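You operate a simulated robot arm through the tools that you are given. There is no shell and no other tool.

You are at the controls of a simulated robot arm. One attempt, no reset.

JOB
Press the purple cap home on the slide's post with the lever.
Fine: draw the slide out again at the end.

It is judged by the outcome, as a careful person would: the job done as asked, and still so three seconds after it is handed in. It fails if anything else is knocked over, pushed out of place, dropped, spilled or broken. Lids that push on must go on centred and level and be pressed home; caps that screw on are set level and turned clockwise until they are tight.

ROBOT AND FRAMES
A 6-joint arm with a four-finger gripper, fixed in place. Base frame: the origin is on the floor under the middle of its stand, x ahead of it, y to its left, z up. Units: mm, rad, N and s.
It reaches about 1041 mm from its shoulder. Its first joint turns from -2.897 to 2.897 rad. Payload 3.67 kg.
The TCP is the grasp point between the finger pads, 28 mm short of the fingertips. In the tool frame z runs along the fingers and y along their closing line. The gripper opens to 112 mm; its body begins 73 mm behind the TCP.
Orientation is told as [roll, pitch, yaw] about the base's x, y, z axes, in that order, counted from this pose: with the fingers straight down and closing along the base's y, the tool's x points along the base's -x, its y along +y and its z along -z.

CONTROLS
- The arm moves only by the tool servo_tool. Its arguments are lists of equal length, an entry for each row: "xyz": the shift along the tool's x, y, z in mm, a list of three; "delta_rot": the turn, a rotation vector about the tool's x, y, z in rad, a list of three; "grip": the opening, from 0 (shut) to 1 (fully open). In form: {"xyz": [[x, y, z], ...], "delta_rot": [[ax, ay, az], ...], "grip": [grip, ...]}. A call has 1 to 20 rows; each row is the pose to reach, as a shift and turn from the pose commanded when the call began, along the tool's axes at that moment. Each row takes 0.2 s and may step no farther than 50 mm and 0.15 rad from the row before; otherwise, or with a gripper value out of range, the whole call is refused. A pose out of reach is approached as far as the arm can. The call stops where the force on the tool passes 40 N (or 10 N more than at its start, if that is more) or the arm is blocked; 0.2 s more then pass. The fingers move at their own pace (about 102.5 mm/s each) and stop on an object; they squeeze with about 26 N. The grip force told is the motor's: it shows also when the fingers shut on nothing. Time passes only in rows, and 0.2 s behind the last, so rows that repeat a pose let the fingers close. It gives the time, the measured TCP pose, the force on the tool (base axes), the opening and the grip force at its end, in the units of the frame above (readings bear some noise), with the torque about the TCP (base axes, N m) and any sound that the robot's microphone picked up.
- Cameras (640 x 400 px; columns grow to the right, rows downward): "scene" is fixed at [218.9, 499, 1423.4]; the picture's right is [-0.45, -0.89, 0.00], its down [-0.63, 0.32, -0.71] and it looks along [0.63, -0.32, -0.70] (base axes); focal length 231 px, centre (320, 200). "wrist" rides on the gripper at [60, -18, -104] in the tool frame; the picture's right is [0.29, 0.96, 0.00], its down [-0.80, 0.24, -0.55] and it looks along [-0.53, 0.16, 0.83] (tool axes); focal length 234 px, centre (320, 200). There is no depth. A picture from a camera that has moved, and an enlarged one, comes with that camera's place and axes in the base frame and with its lens.
- snapshot(camera): a new picture of that camera. No time passes.
- enlarge(camera, box): a new picture of the part [left, top, right, bottom] of that camera's present view, enlarged. No time passes.
- sign_off(): hands the job in; it is judged then, once.

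Places have to be worked out from the pictures, the camera data and where the tool is seen. Open the gripper and draw the arm clear of the work before you hand the job in, unless the task says otherwise.

The tools are called after ">>>" by a JSON object that holds its "fn" and its "kwargs". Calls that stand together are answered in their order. servo_tool: Moves the arm, as the interface text tells. Its arguments: {"type":"object","properties":{"xyz":{"type":"array"},"delta_rot":{"type":"array"},"grip":{"type":"array"}},"required":["xyz","delta_rot","grip"]} The other tools are called the same way: snapshot (camera) takes a picture; enlarge (camera, box) takes an enlarged picture of a part of a camera's view; sign_off () hands the job in.

At the start:

```text
time_s: 0.0
ee_pos: [528.1, 254.1, 1225.7]
ee_rot: [-0.001, 0.0, -0.001]
force: [-0.5, 0.8, 0.1]
torque: [0.02, 0.04, 0.01]
gripper_width: 112.0
grip_force: 0.1
```

scene: 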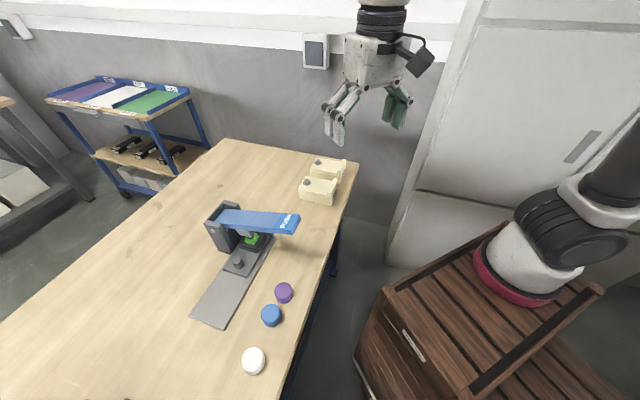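
wrist: 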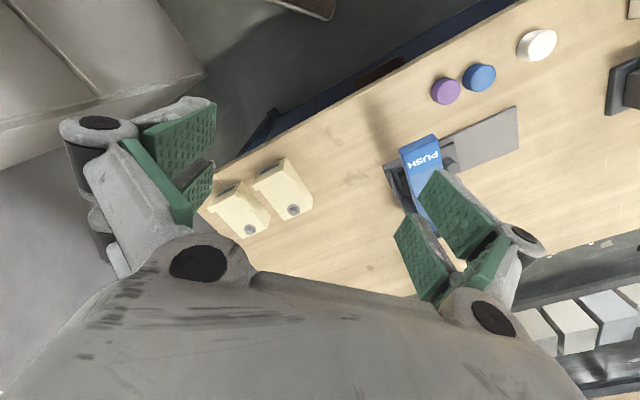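

I'll start with enlarged views of the press, slide, and caps to understand the layout.

>>> {"fn": "enlarge", "kwargs": {"camera": "scene", "box": [180, 180, 340, 280]}}

>>> {"fn": "enlarge", "kwargs": {"camera": "scene", "box": [180, 250, 340, 350]}}

>>> {"fn": "enlarge", "kwargs": {"camera": "wrist", "box": [360, 20, 600, 220]}}

```text
4.00 times, centred on (260, 230) of scene
camera zoom: at [218.9, 499.0, 1423.4], right [-0.45, -0.89, 0.0], down [-0.63, 0.32, -0.71], along [0.63, -0.32, -0.7], focal length 924 px, centre (560, 80)
```

zoom: 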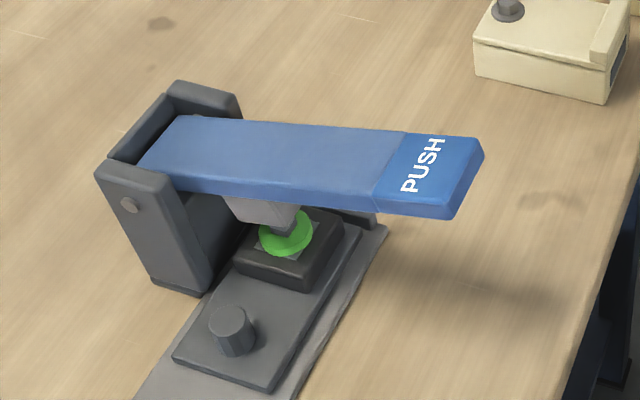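

```text
4.00 times, centred on (260, 300) of scene
camera zoom: at [218.9, 499.0, 1423.4], right [-0.45, -0.89, 0.0], down [-0.63, 0.32, -0.71], along [0.63, -0.32, -0.7], focal length 924 px, centre (560, -200)
```

zoom: 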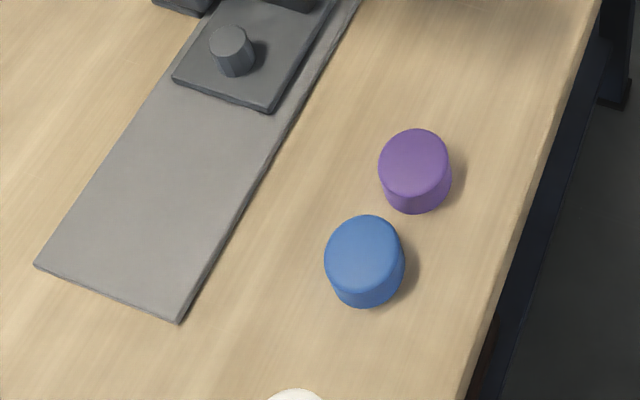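

```text
2.00 times, centred on (480, 120) of wrist
camera zoom: at [469.1, 235.7, 1330.1], right [-0.29, 0.96, 0.0], down [0.8, 0.24, 0.55], along [0.53, 0.16, -0.83], focal length 468 px, centre (0, 360)
```

zoom: 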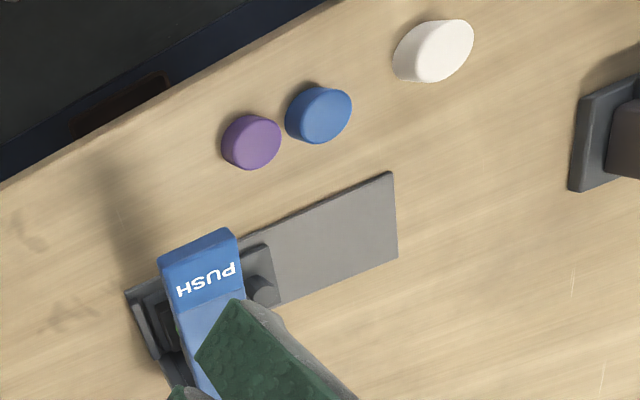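

The slide is in under the lever, with a green piece below the plunger, and its knob faces out along the track. I'll shift the wrist camera above the work, staying high, for a better view.

>>> {"fn": "servo_tool", "kwargs": {"xyz": [[-10, 40, 0], [-20, 80, 0], [-30, 120, 0], [-40, 160, 0], [-50, 200, 0], [-60, 240, 0], [-60, 240, 0]], "delta_rot": [[0, 0, 0], [0, 0, 0], [0, 0, 0], [0, 0, 0], [0, 0, 0], [0, 0, 0], [0, 0, 0]], "grip": [1, 1, 1, 1, 1, 1, 1]}}

>>> {"fn": "snapshot", "kwargs": {"camera": "wrist"}}

>>> {"fn": "snapshot", "kwargs": {"camera": "scene"}}

```text
time_s: 1.6
ee_pos: [588.9, 495.6, 1223.9]
ee_rot: [0.001, -0.001, 0.0]
force: [-0.1, -0.3, -0.8]
torque: [0.02, 0.03, 0.04]
gripper_width: 111.9
grip_force: 0.0
```

```text
taken
camera wrist: at [529.4, 475.8, 1329.3], right [-0.29, 0.96, 0.0], down [0.8, 0.24, 0.55], along [0.53, 0.16, -0.83], focal length 234 px, centre (320, 200)
```

wrist: 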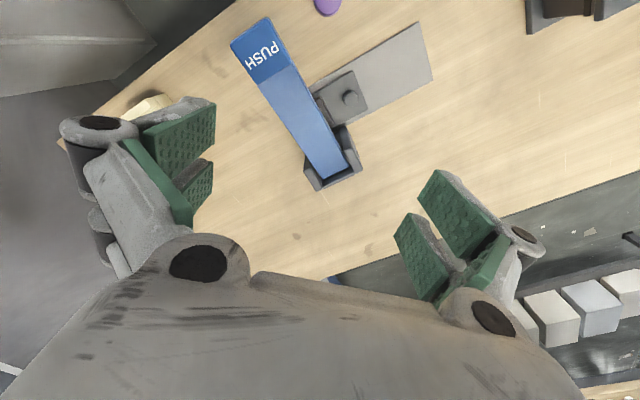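

```text
taken
```

scene: 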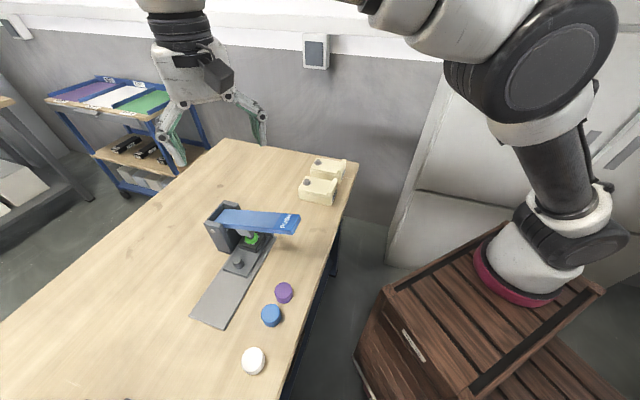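

>>> {"fn": "enlarge", "kwargs": {"camera": "wrist", "box": [220, 0, 440, 200]}}

>>> {"fn": "enlarge", "kwargs": {"camera": "scene", "box": [200, 200, 280, 250]}}

```text
2.00 times, centred on (330, 100) of wrist
camera zoom: at [529.4, 475.8, 1329.3], right [-0.29, 0.96, 0.0], down [0.8, 0.24, 0.55], along [0.53, 0.16, -0.83], focal length 468 px, centre (300, 400)
```

zoom: 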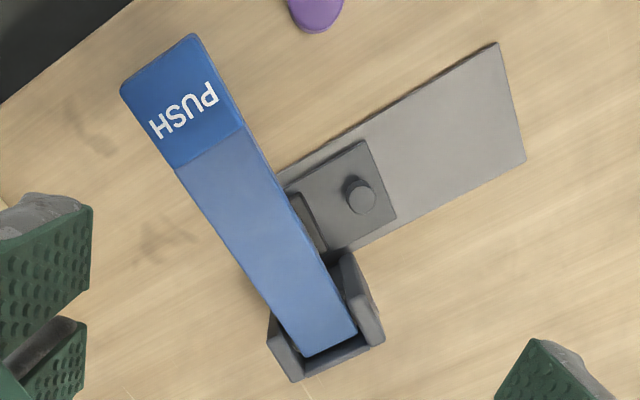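

```text
8.00 times, centred on (240, 225) of scene
camera zoom: at [218.9, 499.0, 1423.4], right [-0.45, -0.89, 0.0], down [-0.63, 0.32, -0.71], along [0.63, -0.32, -0.7], focal length 1848 px, centre (960, 0)
```

zoom: 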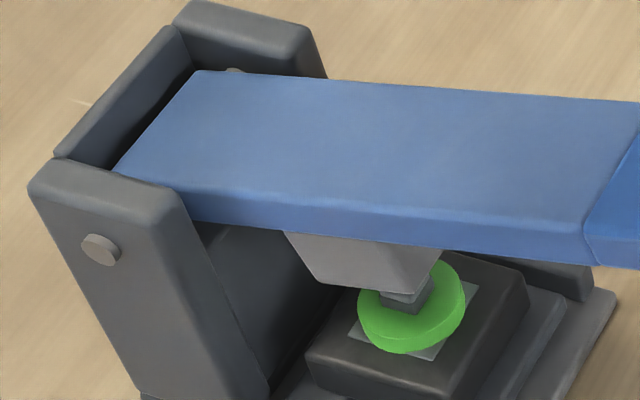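

The track runs at about 45° in the base frame, with its outer end near (489, 649). The knob is near (587, 547, 906), and the lever's PUSH end is raised to about z 1017. I'll check the gripper's body size before going near the lever.

>>> {"fn": "enlarge", "kwargs": {"camera": "scene", "box": [100, 0, 340, 180]}}

```text
2.22 times, centred on (220, 90) of scene
camera zoom: at [218.9, 499.0, 1423.4], right [-0.45, -0.89, 0.0], down [-0.63, 0.32, -0.71], along [0.63, -0.32, -0.7], focal length 513 px, centre (542, 444)
```

zoom: 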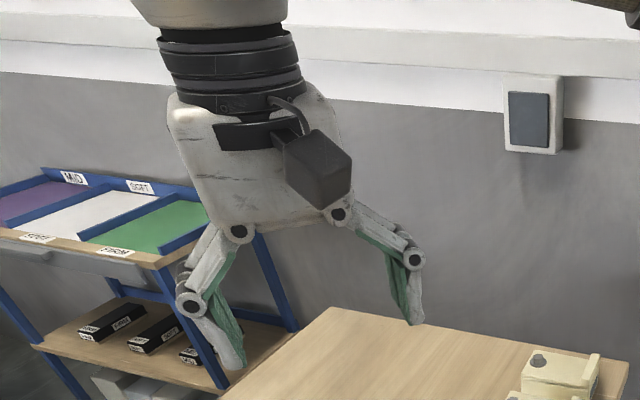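

>>> {"fn": "enlarge", "kwargs": {"camera": "scene", "box": [40, 70, 200, 130]}}

>>> {"fn": "enlarge", "kwargs": {"camera": "scene", "box": [290, 145, 360, 215]}}

>>> {"fn": "enlarge", "kwargs": {"camera": "scene", "box": [220, 265, 320, 385]}}

```text
4.00 times, centred on (120, 100) of scene
camera zoom: at [218.9, 499.0, 1423.4], right [-0.45, -0.89, 0.0], down [-0.63, 0.32, -0.71], along [0.63, -0.32, -0.7], focal length 924 px, centre (1120, 600)
```

zoom: 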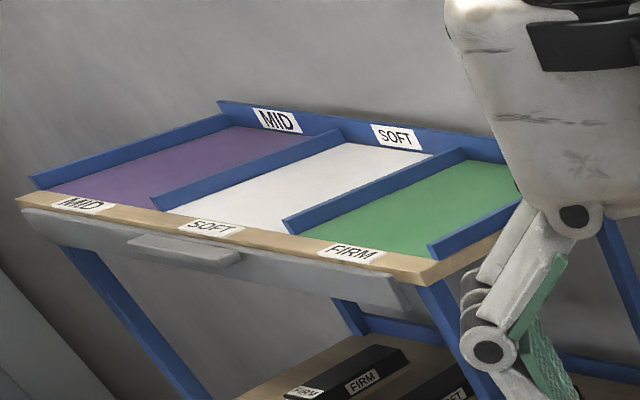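

```text
5.71 times, centred on (325, 180) of scene
camera zoom: at [218.9, 499.0, 1423.4], right [-0.45, -0.89, 0.0], down [-0.63, 0.32, -0.71], along [0.63, -0.32, -0.7], focal length 1320 px, centre (291, 314)
```

zoom: 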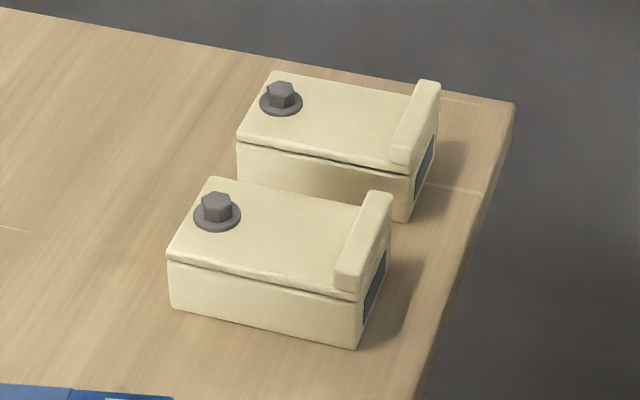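

```text
3.33 times, centred on (270, 325) of scene
camera zoom: at [218.9, 499.0, 1423.4], right [-0.45, -0.89, 0.0], down [-0.63, 0.32, -0.71], along [0.63, -0.32, -0.7], focal length 770 px, centre (487, -217)
```

zoom: 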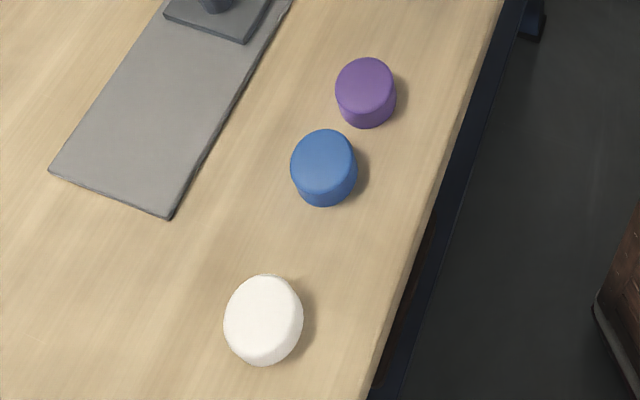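

The trays in the background aren't relevant, and the caps stand loose on the table. I'll yaw the tool by -45° to line up with the track and bring the camera lower on the track's outer side, looking in at the press.

>>> {"fn": "servo_tool", "kwargs": {"xyz": [[6.3, 15.2, 24.2], [12.7, 30.3, 48.3], [19, 45.5, 72.5], [25.3, 60.7, 96.7], [31.7, 75.8, 120.8], [38, 91, 145], [38, 91, 145]], "delta_rot": [[0, 0, 0.131], [0, 0, 0.262], [0, 0, 0.393], [0, 0, 0.524], [0, 0, 0.655], [0, 0, 0.785], [0, 0, 0.785]], "grip": [1, 1, 1, 1, 1, 1, 1]}}

>>> {"fn": "snapshot", "kwargs": {"camera": "wrist"}}

>>> {"fn": "snapshot", "kwargs": {"camera": "scene"}}

```text
time_s: 3.2
ee_pos: [549.6, 586.0, 1079.3]
ee_rot: [0.001, 0.0, -0.785]
force: [0.4, -0.3, 0.1]
torque: [0.01, 0.0, -0.03]
gripper_width: 112.1
grip_force: 0.0
```

```text
taken
camera wrist: at [495.0, 614.2, 1184.9], right [0.47, 0.88, 0.0], down [0.73, -0.4, 0.55], along [0.49, -0.26, -0.83], focal length 234 px, centre (320, 200)
```

wrist: 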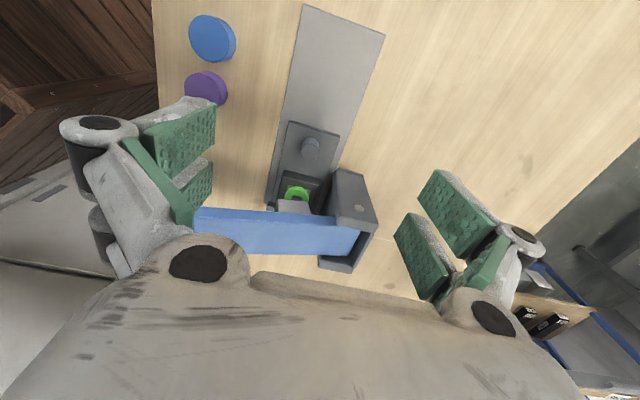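

```text
taken
```

scene: 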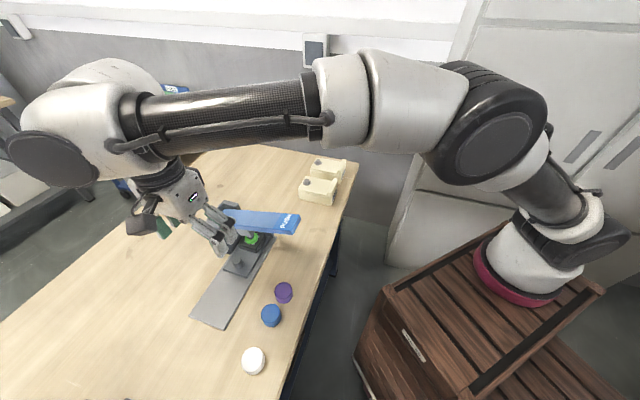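

>>> {"fn": "enlarge", "kwargs": {"camera": "wrist", "box": [240, 110, 400, 280]}}

>>> {"fn": "enlarge", "kwargs": {"camera": "wrist", "box": [180, 0, 260, 110]}}

>>> {"fn": "enlarge", "kwargs": {"camera": "scene", "box": [100, 150, 320, 290]}}

```text
2.35 times, centred on (320, 195) of wrist
camera zoom: at [495.0, 614.2, 1184.9], right [0.47, 0.88, 0.0], down [0.73, -0.4, 0.55], along [0.49, -0.26, -0.83], focal length 551 px, centre (320, 212)
```

zoom: 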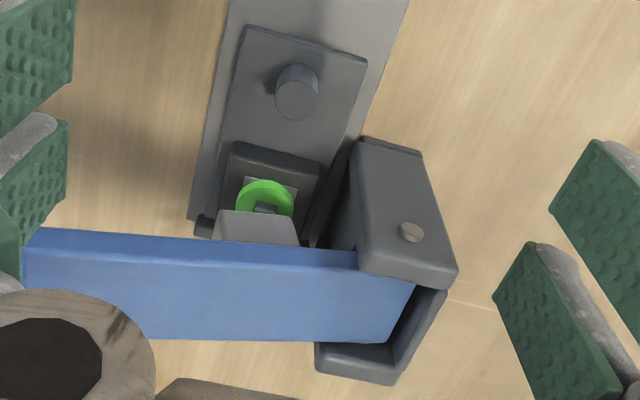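

```text
3.64 times, centred on (220, 55) of wrist
camera zoom: at [495.0, 614.2, 1184.9], right [0.47, 0.88, 0.0], down [0.73, -0.4, 0.55], along [0.49, -0.26, -0.83], focal length 852 px, centre (684, 727)
```

zoom: 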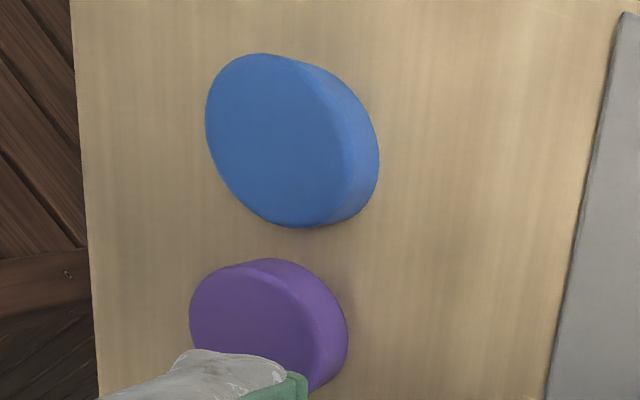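

```text
2.86 times, centred on (210, 220) of scene
camera zoom: at [218.9, 499.0, 1423.4], right [-0.45, -0.89, 0.0], down [-0.63, 0.32, -0.71], along [0.63, -0.32, -0.7], focal length 660 px, centre (634, 143)
```

zoom: 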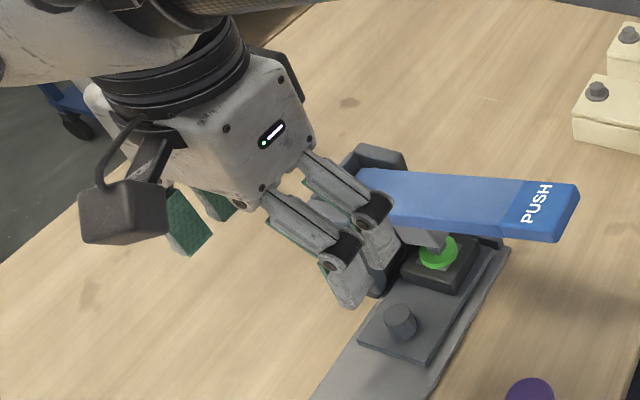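

The knob is at about (588, 550) with its top near z 906. The slide plate top is near z 879, and the near upright's outer face is about 30 mm from the knob. I'll lean the gripper body outward by 0.3 rad so it clears the upright and lever, then go to a pre-grasp point above the knob.

>>> {"fn": "servo_tool", "kwargs": {"xyz": [[-7.6, 0.6, 28.7], [-15.3, 1.1, 57.3], [-22.9, 1.7, 86], [-22.9, 1.7, 86]], "delta_rot": [[0, -0.1, 0], [0, -0.2, 0], [0, -0.3, 0], [0, -0.3, 0]], "grip": [0.9, 0.8, 0.62, 0.62]}}

>>> {"fn": "snapshot", "kwargs": {"camera": "wrist"}}

>>> {"fn": "enlarge", "kwargs": {"camera": "scene", "box": [150, 170, 310, 290]}}

```text
time_s: 4.2
ee_pos: [567.2, 570.9, 993.4]
ee_rot: [0.0, -0.301, -0.785]
force: [0.0, -1.0, -0.6]
torque: [0.0, 0.01, 0.03]
gripper_width: 69.6
grip_force: 0.0
```

```text
taken
camera wrist: at [492.3, 619.7, 1076.5], right [0.48, 0.87, -0.09], down [0.59, -0.25, 0.77], along [0.65, -0.42, -0.64], focal length 234 px, centre (320, 200)
```

wrist: 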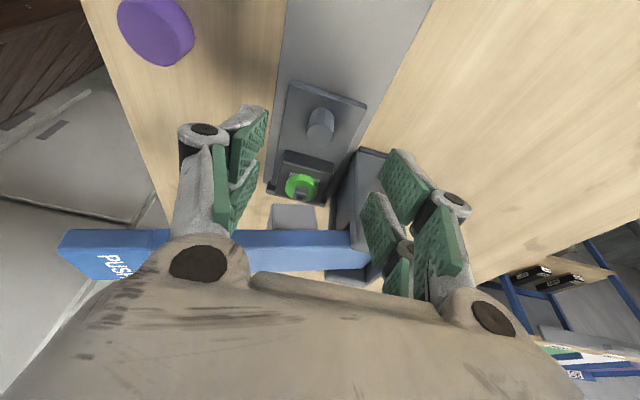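

```text
3.33 times, centred on (230, 230) of scene
camera zoom: at [218.9, 499.0, 1423.4], right [-0.45, -0.89, 0.0], down [-0.63, 0.32, -0.71], along [0.63, -0.32, -0.7], focal length 770 px, centre (620, 100)
```

zoom: 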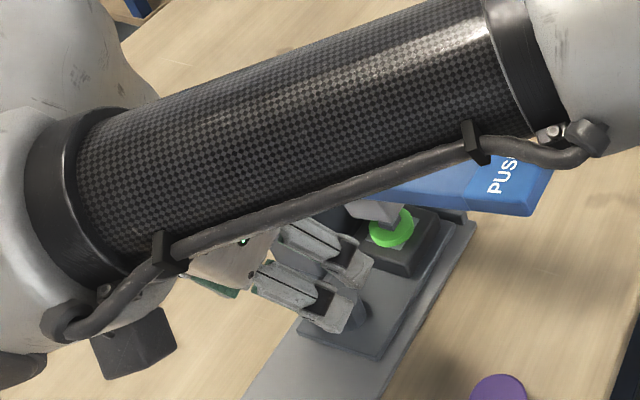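

>>> {"fn": "enlarge", "kwargs": {"camera": "wrist", "box": [250, 70, 400, 240]}}

```text
2.35 times, centred on (325, 155) of wrist
camera zoom: at [492.3, 619.7, 1076.5], right [0.48, 0.87, -0.09], down [0.59, -0.25, 0.77], along [0.65, -0.42, -0.64], focal length 551 px, centre (308, 306)
```

zoom: 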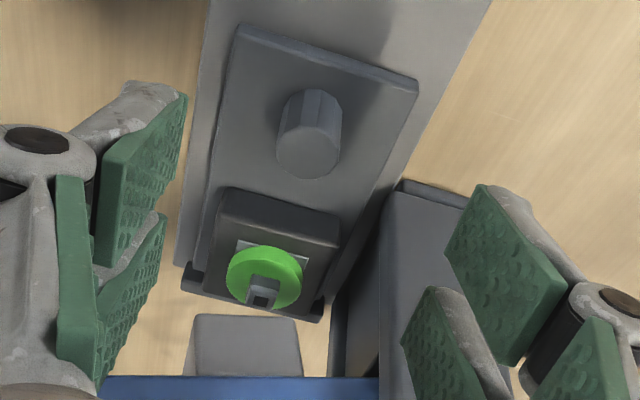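

The knob sits centred between the fingers. I can also see the nest block, with a green ring and a small grey peg under the plunger. I'll descend along the tool axis and stop just above the slide plate.

>>> {"fn": "servo_tool", "kwargs": {"xyz": [[0, 0, 25], [0, 0, 50], [0, 0, 66], [0, 0, 80], [0, 0, 80]], "delta_rot": [[0, 0, 0], [0, 0, 0], [0, 0, 0], [0, 0, 0], [0, 0, 0]], "grip": [0.62, 0.62, 0.62, 0.62, 0.62]}}

>>> {"fn": "snapshot", "kwargs": {"camera": "wrist"}}

```text
time_s: 5.4
ee_pos: [583.9, 553.6, 917.7]
ee_rot: [0.0, -0.3, -0.785]
force: [0.5, 0.4, 0.1]
torque: [-0.02, 0.02, -0.01]
gripper_width: 69.5
grip_force: 0.0
```

```text
taken
camera wrist: at [510.5, 602.5, 1000.7], right [0.48, 0.87, -0.08], down [0.59, -0.25, 0.76], along [0.65, -0.42, -0.64], focal length 234 px, centre (320, 200)
```

wrist: 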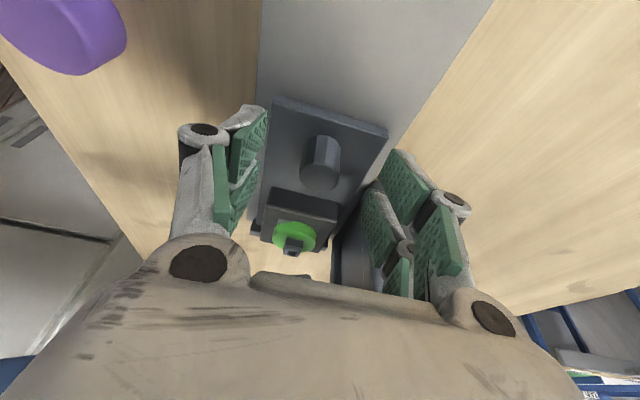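

The knob is between the pads and the force reads zero. I'll close on it.

>>> {"fn": "servo_tool", "kwargs": {"xyz": [[0, 0, 0], [0, 0, 0], [0, 0, 0], [0, 0, 0]], "delta_rot": [[0, 0, 0], [0, 0, 0], [0, 0, 0], [0, 0, 0]], "grip": [0.4, 0.2, 0.1, 0.1]}}

>>> {"fn": "snapshot", "kwargs": {"camera": "wrist"}}

```text
time_s: 6.4
ee_pos: [583.9, 554.0, 919.6]
ee_rot: [-0.001, -0.301, -0.785]
force: [-0.6, -0.6, -1.3]
torque: [0.06, 0.13, 0.04]
gripper_width: 21.6
grip_force: 45.0
```

```text
taken
camera wrist: at [510.4, 602.5, 1000.7], right [0.48, 0.87, -0.09], down [0.59, -0.25, 0.76], along [0.65, -0.42, -0.64], focal length 234 px, centre (320, 200)
```

wrist: 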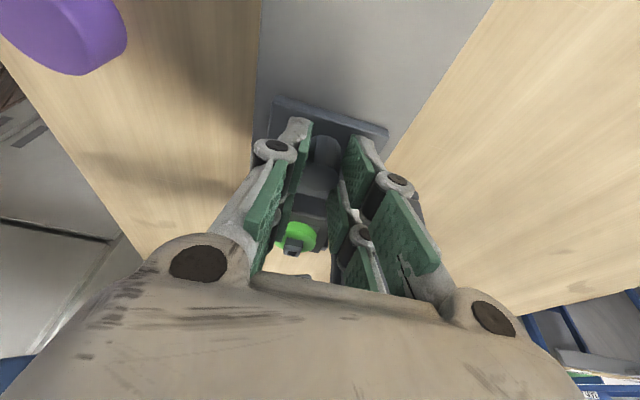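

The knob is gripped at 21.6 mm. I'll draw the slide outward along the track gently, 40 mm to start, to check it slides freely.

>>> {"fn": "servo_tool", "kwargs": {"xyz": [[4.8, 0, -1.5], [9.6, 0, -3.0], [19.1, 0, -5.9], [28.7, 0, -8.9], [38.2, 0, -11.8]], "delta_rot": [[0, 0, 0], [0, 0, 0], [0, 0, 0], [0, 0, 0], [0, 0, 0]], "grip": [0.1, 0.1, 0.1, 0.1, 0.1]}}

>>> {"fn": "snapshot", "kwargs": {"camera": "wrist"}}

```text
time_s: 7.6
ee_pos: [556.4, 582.4, 917.3]
ee_rot: [0.001, -0.299, -0.782]
force: [2.0, 2.0, -2.5]
torque: [0.09, -0.21, 0.16]
gripper_width: 21.8
grip_force: 44.5
```

```text
taken
camera wrist: at [481.7, 631.1, 1000.8], right [0.48, 0.87, -0.09], down [0.59, -0.25, 0.76], along [0.65, -0.42, -0.64], focal length 234 px, centre (320, 200)
```

wrist: 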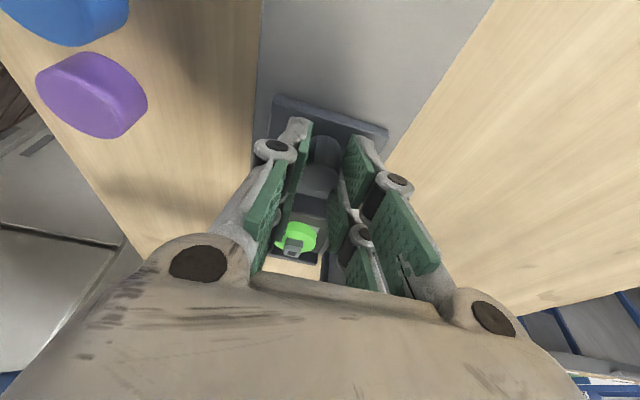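

The slide follows with only 2–3 N of force. I'll keep drawing it out, watching for an end stop.

>>> {"fn": "servo_tool", "kwargs": {"xyz": [[9.6, 0, -3.0], [19.1, 0, -5.9], [28.7, 0, -8.9], [38.2, 0, -11.8], [47.8, 0, -14.8], [57.3, 0, -17.7], [62.1, 0, -19.2]], "delta_rot": [[0, 0, 0], [0, 0, 0], [0, 0, 0], [0, 0, 0], [0, 0, 0], [0, 0, 0], [0, 0, 0]], "grip": [0.1, 0.1, 0.1, 0.1, 0.1, 0.1, 0.1]}}

>>> {"fn": "snapshot", "kwargs": {"camera": "wrist"}}

>>> {"fn": "snapshot", "kwargs": {"camera": "scene"}}

```text
time_s: 9.2
ee_pos: [510.0, 627.3, 918.9]
ee_rot: [0.001, -0.3, -0.785]
force: [8.3, 2.1, 0.9]
torque: [0.35, 0.09, 0.1]
gripper_width: 21.8
grip_force: 44.9
```

```text
taken
camera wrist: at [436.1, 676.8, 1000.7], right [0.48, 0.87, -0.08], down [0.59, -0.25, 0.76], along [0.65, -0.42, -0.64], focal length 234 px, centre (320, 200)
```

wrist: 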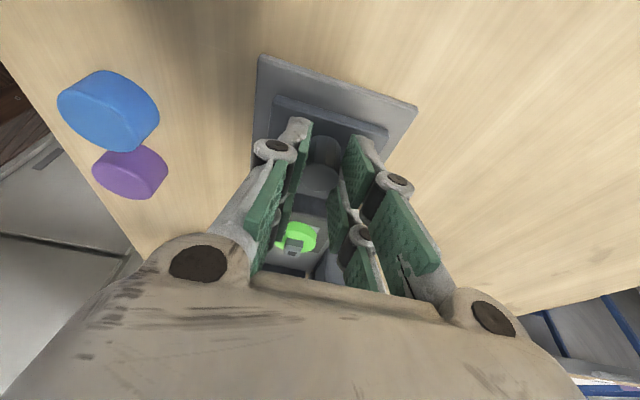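

```text
taken
```

scene: 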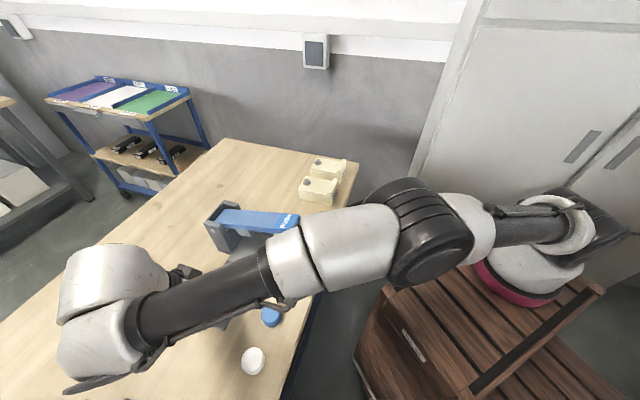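

The slide is about 104 mm out and the force has risen slightly. I'll creep a little further to see whether this is the end stop.

>>> {"fn": "servo_tool", "kwargs": {"xyz": [[2.9, 0, -0.9], [5.7, 0, -1.8], [8.6, 0, -2.7], [11.5, 0, -3.5]], "delta_rot": [[0, 0, 0], [0, 0, 0], [0, 0, 0], [0, 0, 0]], "grip": [0.1, 0.1, 0.1, 0.1]}}

>>> {"fn": "snapshot", "kwargs": {"camera": "wrist"}}

```text
time_s: 9.9
ee_pos: [510.3, 629.2, 918.3]
ee_rot: [-0.003, -0.31, -0.789]
force: [7.5, -15.7, 3.8]
torque: [-0.11, 0.1, -0.14]
gripper_width: 22.1
grip_force: 45.4
stopped in row 3: the force on the tool passed its limit at 44 N (the readings are from after the stop); the commanded pose is now the measured one
```

```text
taken
camera wrist: at [435.7, 678.5, 999.9], right [0.49, 0.87, -0.09], down [0.59, -0.25, 0.77], along [0.65, -0.43, -0.63], focal length 234 px, centre (320, 200)
```

wrist: 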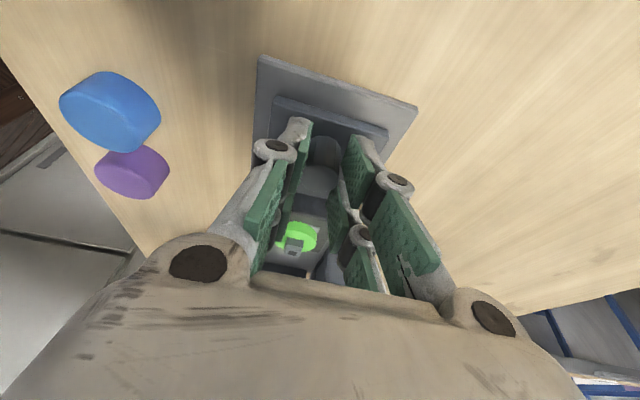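

That's the end stop, so the slide is fully out at about 104 mm. I'll open, back off along the tool axis, and then look at the post.

>>> {"fn": "servo_tool", "kwargs": {"xyz": [[0, 0, 0], [0, 0, 0], [0, 0, 0], [0, 0, -25], [0, 0, -60], [0, 0, -100], [0, 0, -130]], "delta_rot": [[0, 0, 0], [0, 0, 0], [0, 0, 0], [0, 0, 0], [0, 0, 0], [0, 0, 0], [0, 0, 0]], "grip": [0.3, 0.6, 0.6, 0.6, 0.6, 0.6, 0.6]}}

>>> {"fn": "snapshot", "kwargs": {"camera": "wrist"}}

>>> {"fn": "snapshot", "kwargs": {"camera": "scene"}}

```text
time_s: 11.5
ee_pos: [474.6, 630.7, 1033.4]
ee_rot: [-0.003, -0.309, -0.787]
force: [-0.4, 0.4, -0.6]
torque: [-0.02, 0.04, -0.02]
gripper_width: 67.2
grip_force: 0.1
out of reach, approached as far as the arm can: row 6, 7
```

```text
taken
camera wrist: at [401.0, 681.8, 1116.1], right [0.49, 0.87, -0.09], down [0.59, -0.25, 0.77], along [0.65, -0.43, -0.63], focal length 234 px, centre (320, 200)
```

wrist: 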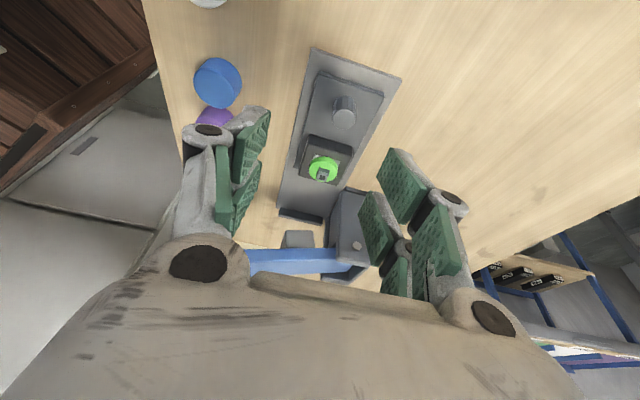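

```text
taken
```

scene: 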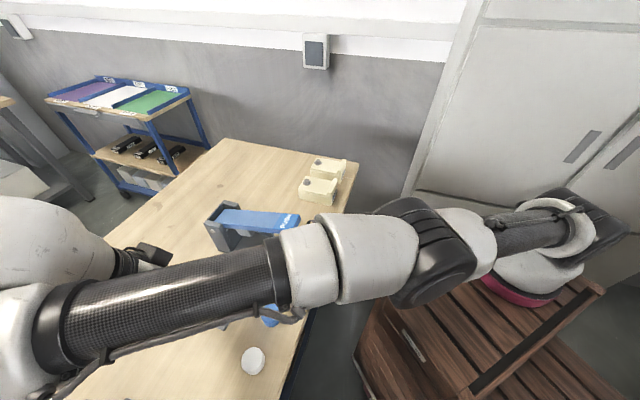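

>>> {"fn": "enlarge", "kwargs": {"camera": "wrist", "box": [270, 40, 410, 200]}}

>>> {"fn": "enlarge", "kwargs": {"camera": "wrist", "box": [295, 130, 355, 200]}}

```text
2.50 times, centred on (340, 120) of wrist
camera zoom: at [401.0, 681.8, 1116.1], right [0.49, 0.87, -0.09], down [0.59, -0.25, 0.77], along [0.65, -0.43, -0.63], focal length 585 px, centre (270, 400)
```

zoom: 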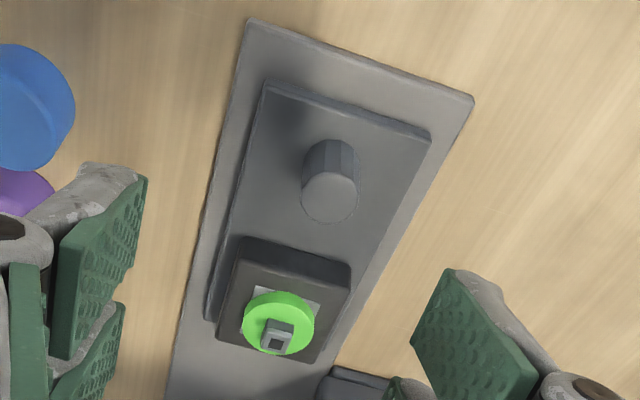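

```text
5.71 times, centred on (325, 165) of wrist
camera zoom: at [401.0, 681.8, 1116.1], right [0.49, 0.87, -0.09], down [0.59, -0.25, 0.77], along [0.65, -0.43, -0.63], focal length 1338 px, centre (291, 400)
```

zoom: 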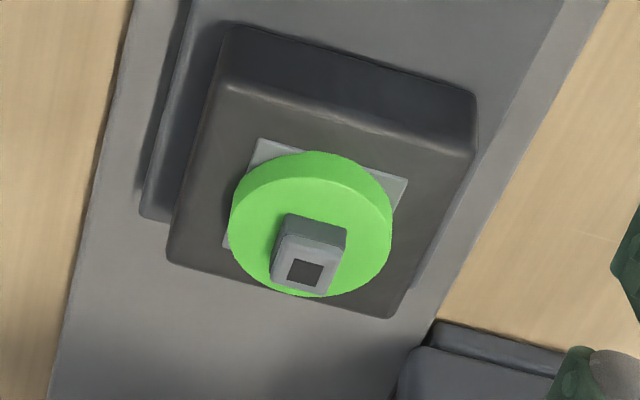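

The post is a small square stem on a green disc, set in the nest block. I'll bring the tool upright above the post for a second, steeper view to triangulate it.

>>> {"fn": "servo_tool", "kwargs": {"xyz": [[-29.1, 6.4, -4.7], [-58.2, 12.7, -9.4], [-87.4, 19.1, -14], [-116.5, 25.4, -18.7], [-145.6, 31.8, -23.4], [-145.6, 31.8, -23.4]], "delta_rot": [[0, 0.062, 0], [0, 0.124, 0], [0, 0.185, 0], [0, 0.247, 0], [0, 0.309, 0], [0, 0.309, 0]], "grip": [0.6, 0.6, 0.8, 0.9, 1, 1]}}

>>> {"fn": "snapshot", "kwargs": {"camera": "wrist"}}

>>> {"fn": "enlarge", "kwargs": {"camera": "wrist", "box": [240, 40, 420, 200]}}

```text
time_s: 12.9
ee_pos: [592.1, 560.7, 1100.7]
ee_rot: [-0.002, 0.004, -0.789]
force: [-0.4, -0.3, 0.6]
torque: [0.01, 0.01, -0.02]
gripper_width: 111.8
grip_force: 0.0
```

```text
taken
camera wrist: at [538.2, 590.4, 1206.1], right [0.48, 0.88, 0.0], down [0.73, -0.4, 0.55], along [0.48, -0.26, -0.83], focal length 234 px, centre (320, 200)
```

wrist: 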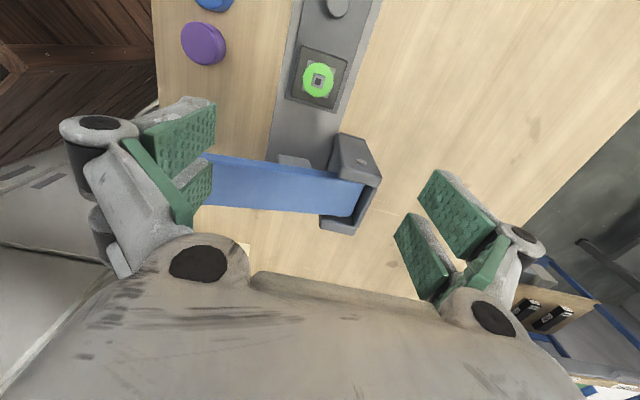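

```text
2.50 times, centred on (330, 120) of wrist
camera zoom: at [538.2, 590.4, 1206.1], right [0.48, 0.88, 0.0], down [0.73, -0.4, 0.55], along [0.48, -0.26, -0.83], focal length 585 px, centre (295, 400)
```

zoom: 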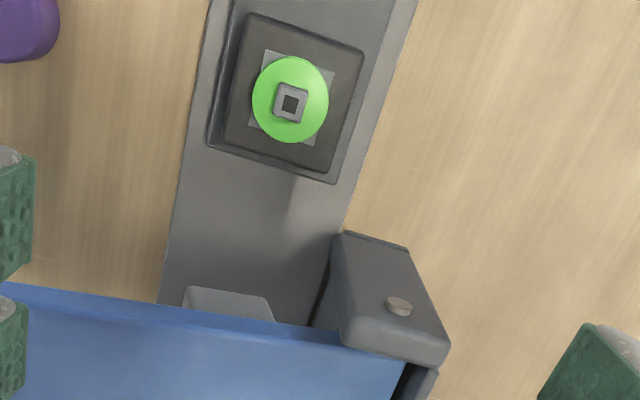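

>>> {"fn": "enlarge", "kwargs": {"camera": "wrist", "box": [285, 40, 355, 120]}}

>>> {"fn": "enlarge", "kwargs": {"camera": "wrist", "box": [160, 0, 250, 90]}}

```text
5.00 times, centred on (320, 80) of wrist
camera zoom: at [538.2, 590.4, 1206.1], right [0.48, 0.88, 0.0], down [0.73, -0.4, 0.55], along [0.48, -0.26, -0.83], focal length 1171 px, centre (320, 800)
```

zoom: 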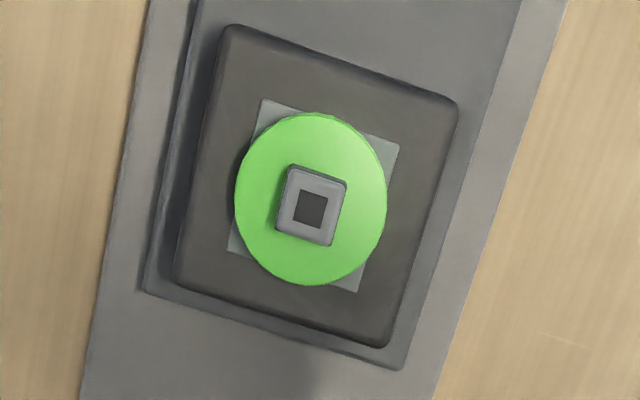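

```text
4.44 times, centred on (205, 45) of wrist
camera zoom: at [538.2, 590.4, 1206.1], right [0.48, 0.88, 0.0], down [0.73, -0.4, 0.55], along [0.48, -0.26, -0.83], focal length 1041 px, centre (831, 889)
```

zoom: 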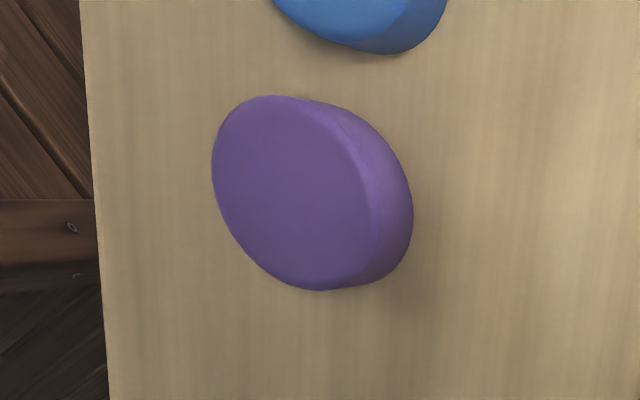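

The stem top triangulates to about (566, 573, 921). The purple cap's top centre is near (470, 469, 885), and the blue cap lies about 56 mm from it along the tool x direction. The same -45° yaw therefore works for picking the cap, so I'll level the tool and move above it.

>>> {"fn": "servo_tool", "kwargs": {"xyz": [[4.1, -30.2, 20.1], [8.3, -60.4, 40.3], [12.4, -90.6, 60.4], [16.6, -120.8, 80.6], [20.7, -151, 100.7], [20.7, -151, 100.7]], "delta_rot": [[0, 0, 0], [0, 0, 0], [-0.001, -0.002, -0.002], [-0.002, -0.004, -0.004], [-0.002, -0.004, -0.004], [-0.002, -0.004, -0.004]], "grip": [1, 1, 1, 0.9, 0.75, 0.75]}}

>>> {"fn": "snapshot", "kwargs": {"camera": "wrist"}}

>>> {"fn": "snapshot", "kwargs": {"camera": "scene"}}

```text
time_s: 14.3
ee_pos: [468.7, 469.1, 1000.8]
ee_rot: [-0.002, -0.003, -0.785]
force: [0.5, -1.0, -0.2]
torque: [0.02, 0.02, 0.02]
gripper_width: 84.1
grip_force: 0.0
```

```text
taken
camera wrist: at [414.7, 498.3, 1105.6], right [0.47, 0.88, 0.0], down [0.73, -0.39, 0.55], along [0.49, -0.26, -0.83], focal length 234 px, centre (320, 200)
```

wrist: 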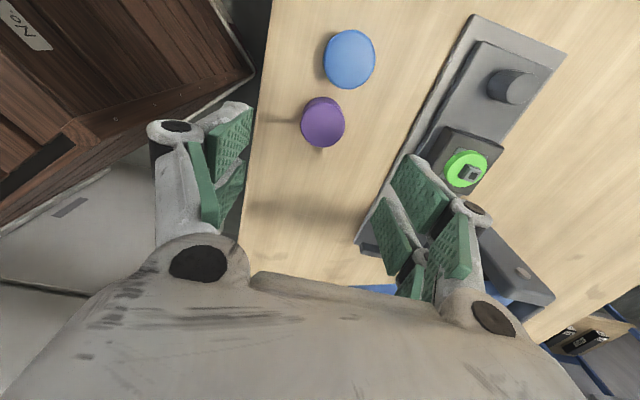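

```text
taken
```

scene: 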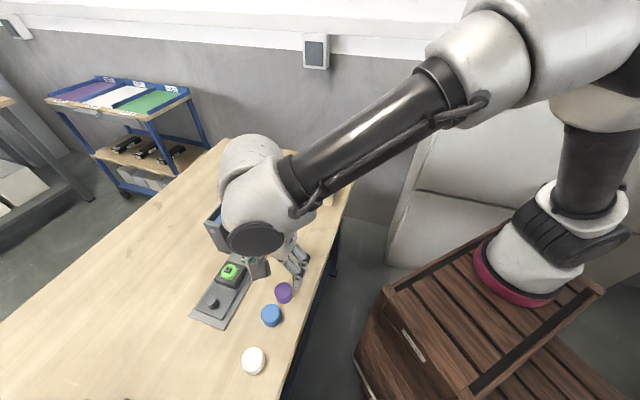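

>>> {"fn": "enlarge", "kwargs": {"camera": "wrist", "box": [270, 80, 380, 170]}}

>>> {"fn": "enlarge", "kwargs": {"camera": "scene", "box": [250, 270, 320, 330]}}

```text
4.44 times, centred on (325, 125) of wrist
camera zoom: at [414.7, 498.3, 1105.6], right [0.47, 0.88, 0.0], down [0.73, -0.39, 0.55], along [0.49, -0.26, -0.83], focal length 1041 px, centre (298, 533)
```

zoom: 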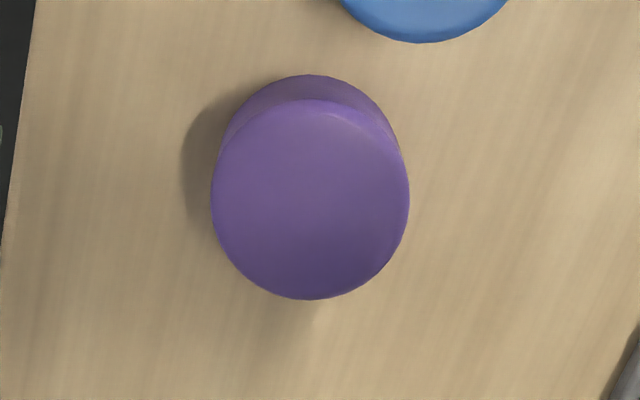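

```text
6.67 times, centred on (285, 300) of scene
camera zoom: at [218.9, 499.0, 1423.4], right [-0.45, -0.89, 0.0], down [-0.63, 0.32, -0.71], along [0.63, -0.32, -0.7], focal length 1540 px, centre (553, -467)
```

zoom: 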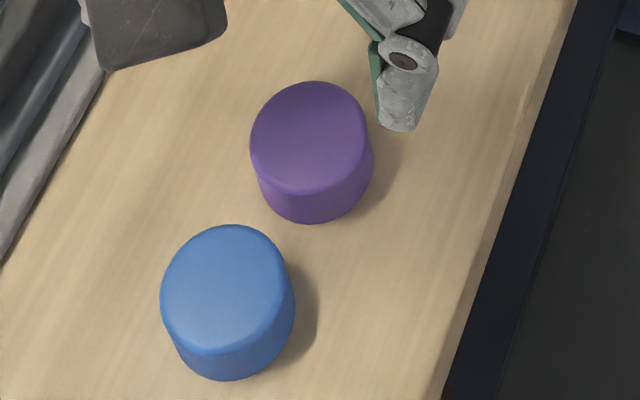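

The purple cap's top centre is at (471, 470, 884). It is about 42 mm across and 23 mm tall, standing on the table at about z 860. I'll centre on it and descend so the fingertips stop about 6 mm above the table.

>>> {"fn": "servo_tool", "kwargs": {"xyz": [[-0.1, 0.8, 25], [-0.3, 1.6, 50], [-0.3, 2.4, 75], [-0.3, 2.4, 92], [-0.3, 2.4, 102], [-0.3, 2.4, 106.5], [-0.3, 2.4, 106.5]], "delta_rot": [[0, 0, 0], [0, 0, 0], [0, 0, 0], [0, 0, 0], [0, 0, 0], [0, 0, 0], [0, 0, 0]], "grip": [0.7, 0.65, 0.65, 0.65, 0.65, 0.65, 0.65]}}

>>> {"fn": "snapshot", "kwargs": {"camera": "wrist"}}

>>> {"fn": "enlarge", "kwargs": {"camera": "scene", "box": [230, 240, 330, 330]}}

```text
time_s: 15.9
ee_pos: [472.0, 471.2, 894.3]
ee_rot: [-0.002, -0.002, -0.785]
force: [0.2, 0.2, 0.4]
torque: [0.01, -0.03, -0.01]
gripper_width: 72.7
grip_force: 0.1
```

```text
taken
camera wrist: at [417.2, 500.2, 998.7], right [0.47, 0.88, 0.0], down [0.73, -0.39, 0.55], along [0.49, -0.26, -0.83], focal length 234 px, centre (320, 200)
```

wrist: 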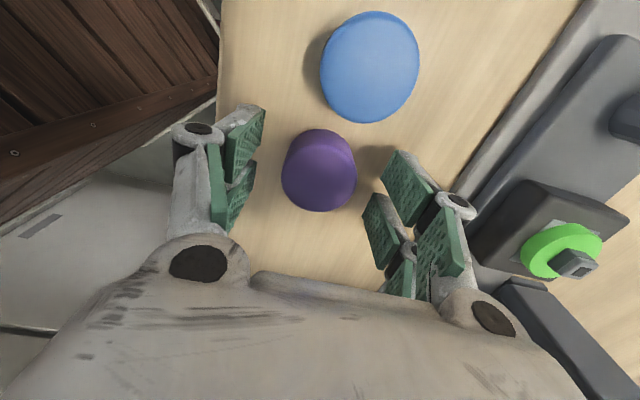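

```text
4.44 times, centred on (280, 285) of scene
camera zoom: at [218.9, 499.0, 1423.4], right [-0.45, -0.89, 0.0], down [-0.63, 0.32, -0.71], along [0.63, -0.32, -0.7], focal length 1027 px, centre (498, -178)
```

zoom: 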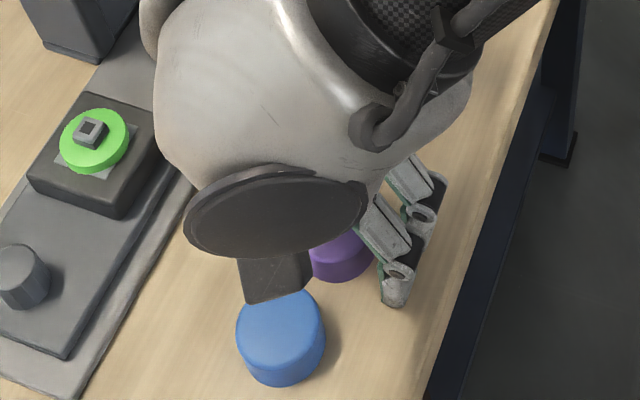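

The cap is centred between the pads and the fingers clear the blue cap. I'll close gently on it.

>>> {"fn": "servo_tool", "kwargs": {"xyz": [[0, 0, 0], [0, 0, 0], [0, 0, 0], [0, 0, 0], [0, 0, 0]], "delta_rot": [[0, 0, 0], [0, 0, 0], [0, 0, 0], [0, 0, 0], [0, 0, 0]], "grip": [0.5, 0.4, 0.32, 0.3, 0.3]}}

>>> {"fn": "snapshot", "kwargs": {"camera": "wrist"}}

```text
time_s: 17.1
ee_pos: [471.2, 471.2, 894.1]
ee_rot: [0.001, 0.0, -0.786]
force: [-0.2, -0.9, 0.6]
torque: [-0.01, 0.01, 0.0]
gripper_width: 37.8
grip_force: 25.9
```

```text
taken
camera wrist: at [417.2, 500.3, 998.9], right [0.47, 0.88, 0.0], down [0.73, -0.39, 0.55], along [0.49, -0.26, -0.83], focal length 234 px, centre (320, 200)
```

wrist: 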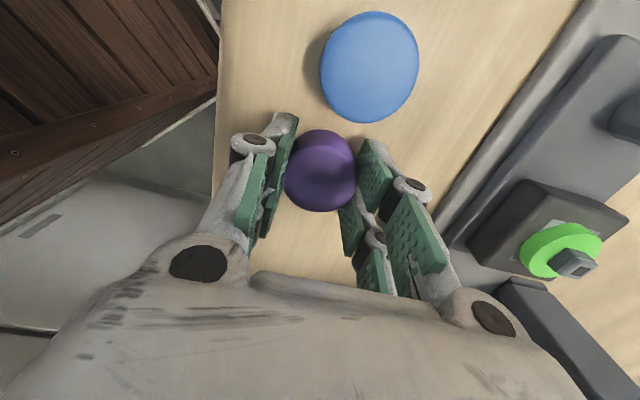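

The cap is gripped at 37.8 mm. I'll lift straight up 25 mm and confirm it comes along level.

>>> {"fn": "servo_tool", "kwargs": {"xyz": [[0, 0, -5], [0, 0, -15], [0, 0, -30], [0, 0, -30]], "delta_rot": [[0, 0, 0], [0, 0, 0], [0, 0, 0], [0, 0, 0]], "grip": [0.28, 0.28, 0.28, 0.28]}}

>>> {"fn": "snapshot", "kwargs": {"camera": "wrist"}}

>>> {"fn": "enlarge", "kwargs": {"camera": "wrist", "box": [240, 90, 400, 250]}}

>>> {"fn": "enlarge", "kwargs": {"camera": "wrist", "box": [490, 150, 630, 270]}}

```text
time_s: 18.1
ee_pos: [472.2, 472.5, 924.3]
ee_rot: [0.0, 0.0, -0.785]
force: [0.7, 0.4, -0.5]
torque: [0.0, 0.01, 0.0]
gripper_width: 37.7
grip_force: 25.5
```

```text
taken
camera wrist: at [416.8, 500.7, 1029.5], right [0.47, 0.88, 0.0], down [0.73, -0.39, 0.55], along [0.49, -0.26, -0.83], focal length 234 px, centre (320, 200)
```

wrist: 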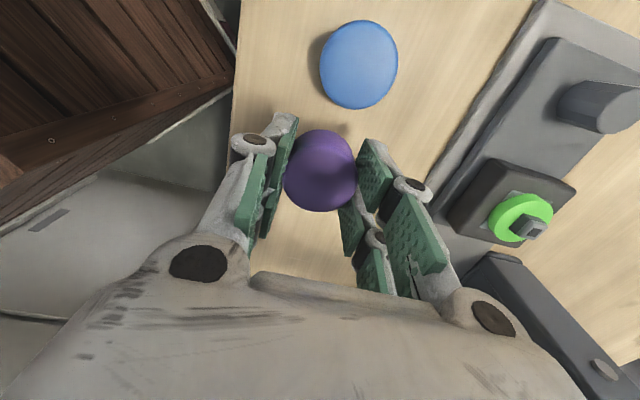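

```text
2.50 times, centred on (320, 170) of wrist
camera zoom: at [416.8, 500.7, 1029.5], right [0.47, 0.88, 0.0], down [0.73, -0.39, 0.55], along [0.49, -0.26, -0.83], focal length 585 px, centre (320, 275)
```

zoom: 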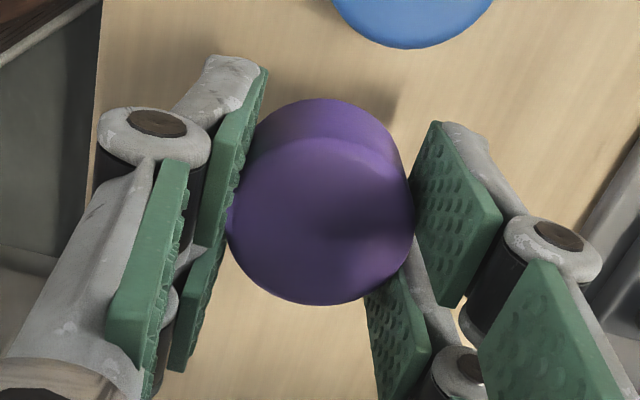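

```text
3.33 times, centred on (560, 210) of wrist
camera zoom: at [416.8, 500.7, 1029.5], right [0.47, 0.88, 0.0], down [0.73, -0.39, 0.55], along [0.49, -0.26, -0.83], focal length 781 px, centre (-480, 167)
```

zoom: 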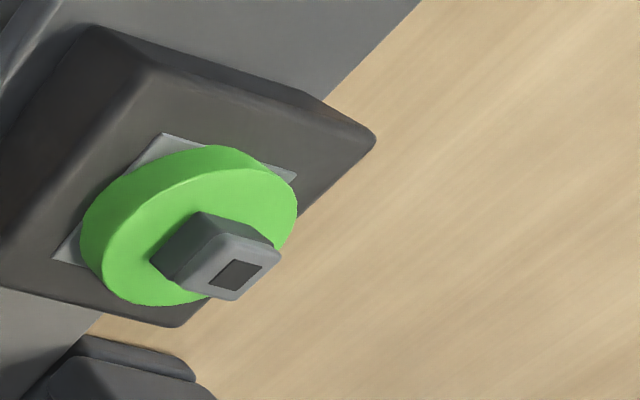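

The cap lifted level and secure. The post's stem is square, so before placing it I want to see the cap's underside and check the socket's shape and orientation. I'll carry the cap up and away from the fixtures, then tilt it toward the scene camera.

>>> {"fn": "servo_tool", "kwargs": {"xyz": [[0, 0, -40], [0, 0, -80], [0, 0, -120], [0, 0, -160], [0, 0, -190], [-27, -20.5, -210], [-54, -41, -230], [-81, -61.5, -250], [-108, -82, -270], [-135, -102.5, -285], [-162.6, -123, -300], [-162.6, -123, -300]], "delta_rot": [[0, 0, 0], [0, 0, 0], [0, 0, 0], [0, 0, 0], [0, 0, 0], [0, 0, 0], [0, 0, 0], [0, 0, 0], [0, 0, 0], [0, 0, 0], [0, 0, 0], [0, 0, 0]], "grip": [0.28, 0.28, 0.28, 0.28, 0.28, 0.28, 0.28, 0.28, 0.28, 0.28, 0.28, 0.28]}}

>>> {"fn": "snapshot", "kwargs": {"camera": "scene"}}

```text
time_s: 20.7
ee_pos: [498.7, 270.0, 1226.2]
ee_rot: [-0.003, -0.001, -0.786]
force: [0.5, 0.0, -0.3]
torque: [-0.01, 0.01, -0.01]
gripper_width: 37.7
grip_force: 26.1
```

```text
taken
```

scene: 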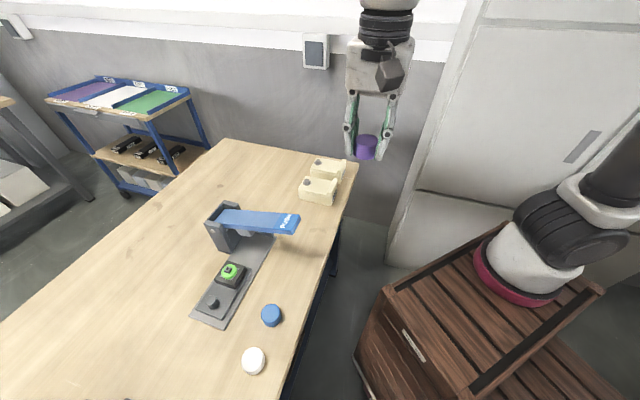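

The view of the gripper is clear. I'll tilt about tool y toward the camera in two stages to expose the underside.

>>> {"fn": "servo_tool", "kwargs": {"xyz": [[0, 0, 0], [0, 0, 0], [0, 0, 0], [0, 0, 0], [0, 0, 0]], "delta_rot": [[0, 0.13, 0], [0, 0.26, 0], [0, 0.39, 0], [0, 0.52, 0], [0, 0.6, 0]], "grip": [0.28, 0.28, 0.28, 0.28, 0.28]}}

>>> {"fn": "snapshot", "kwargs": {"camera": "scene"}}

```text
time_s: 21.9
ee_pos: [499.8, 269.7, 1225.1]
ee_rot: [0.0, 0.602, -0.786]
force: [-0.2, -0.6, 0.1]
torque: [-0.01, -0.01, 0.01]
gripper_width: 37.6
grip_force: 26.0
```

```text
taken
```

scene: 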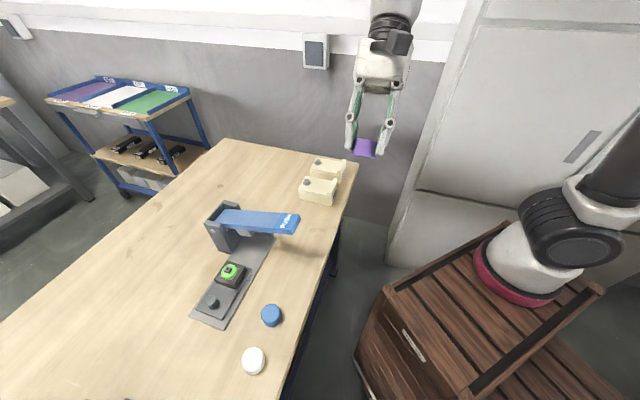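

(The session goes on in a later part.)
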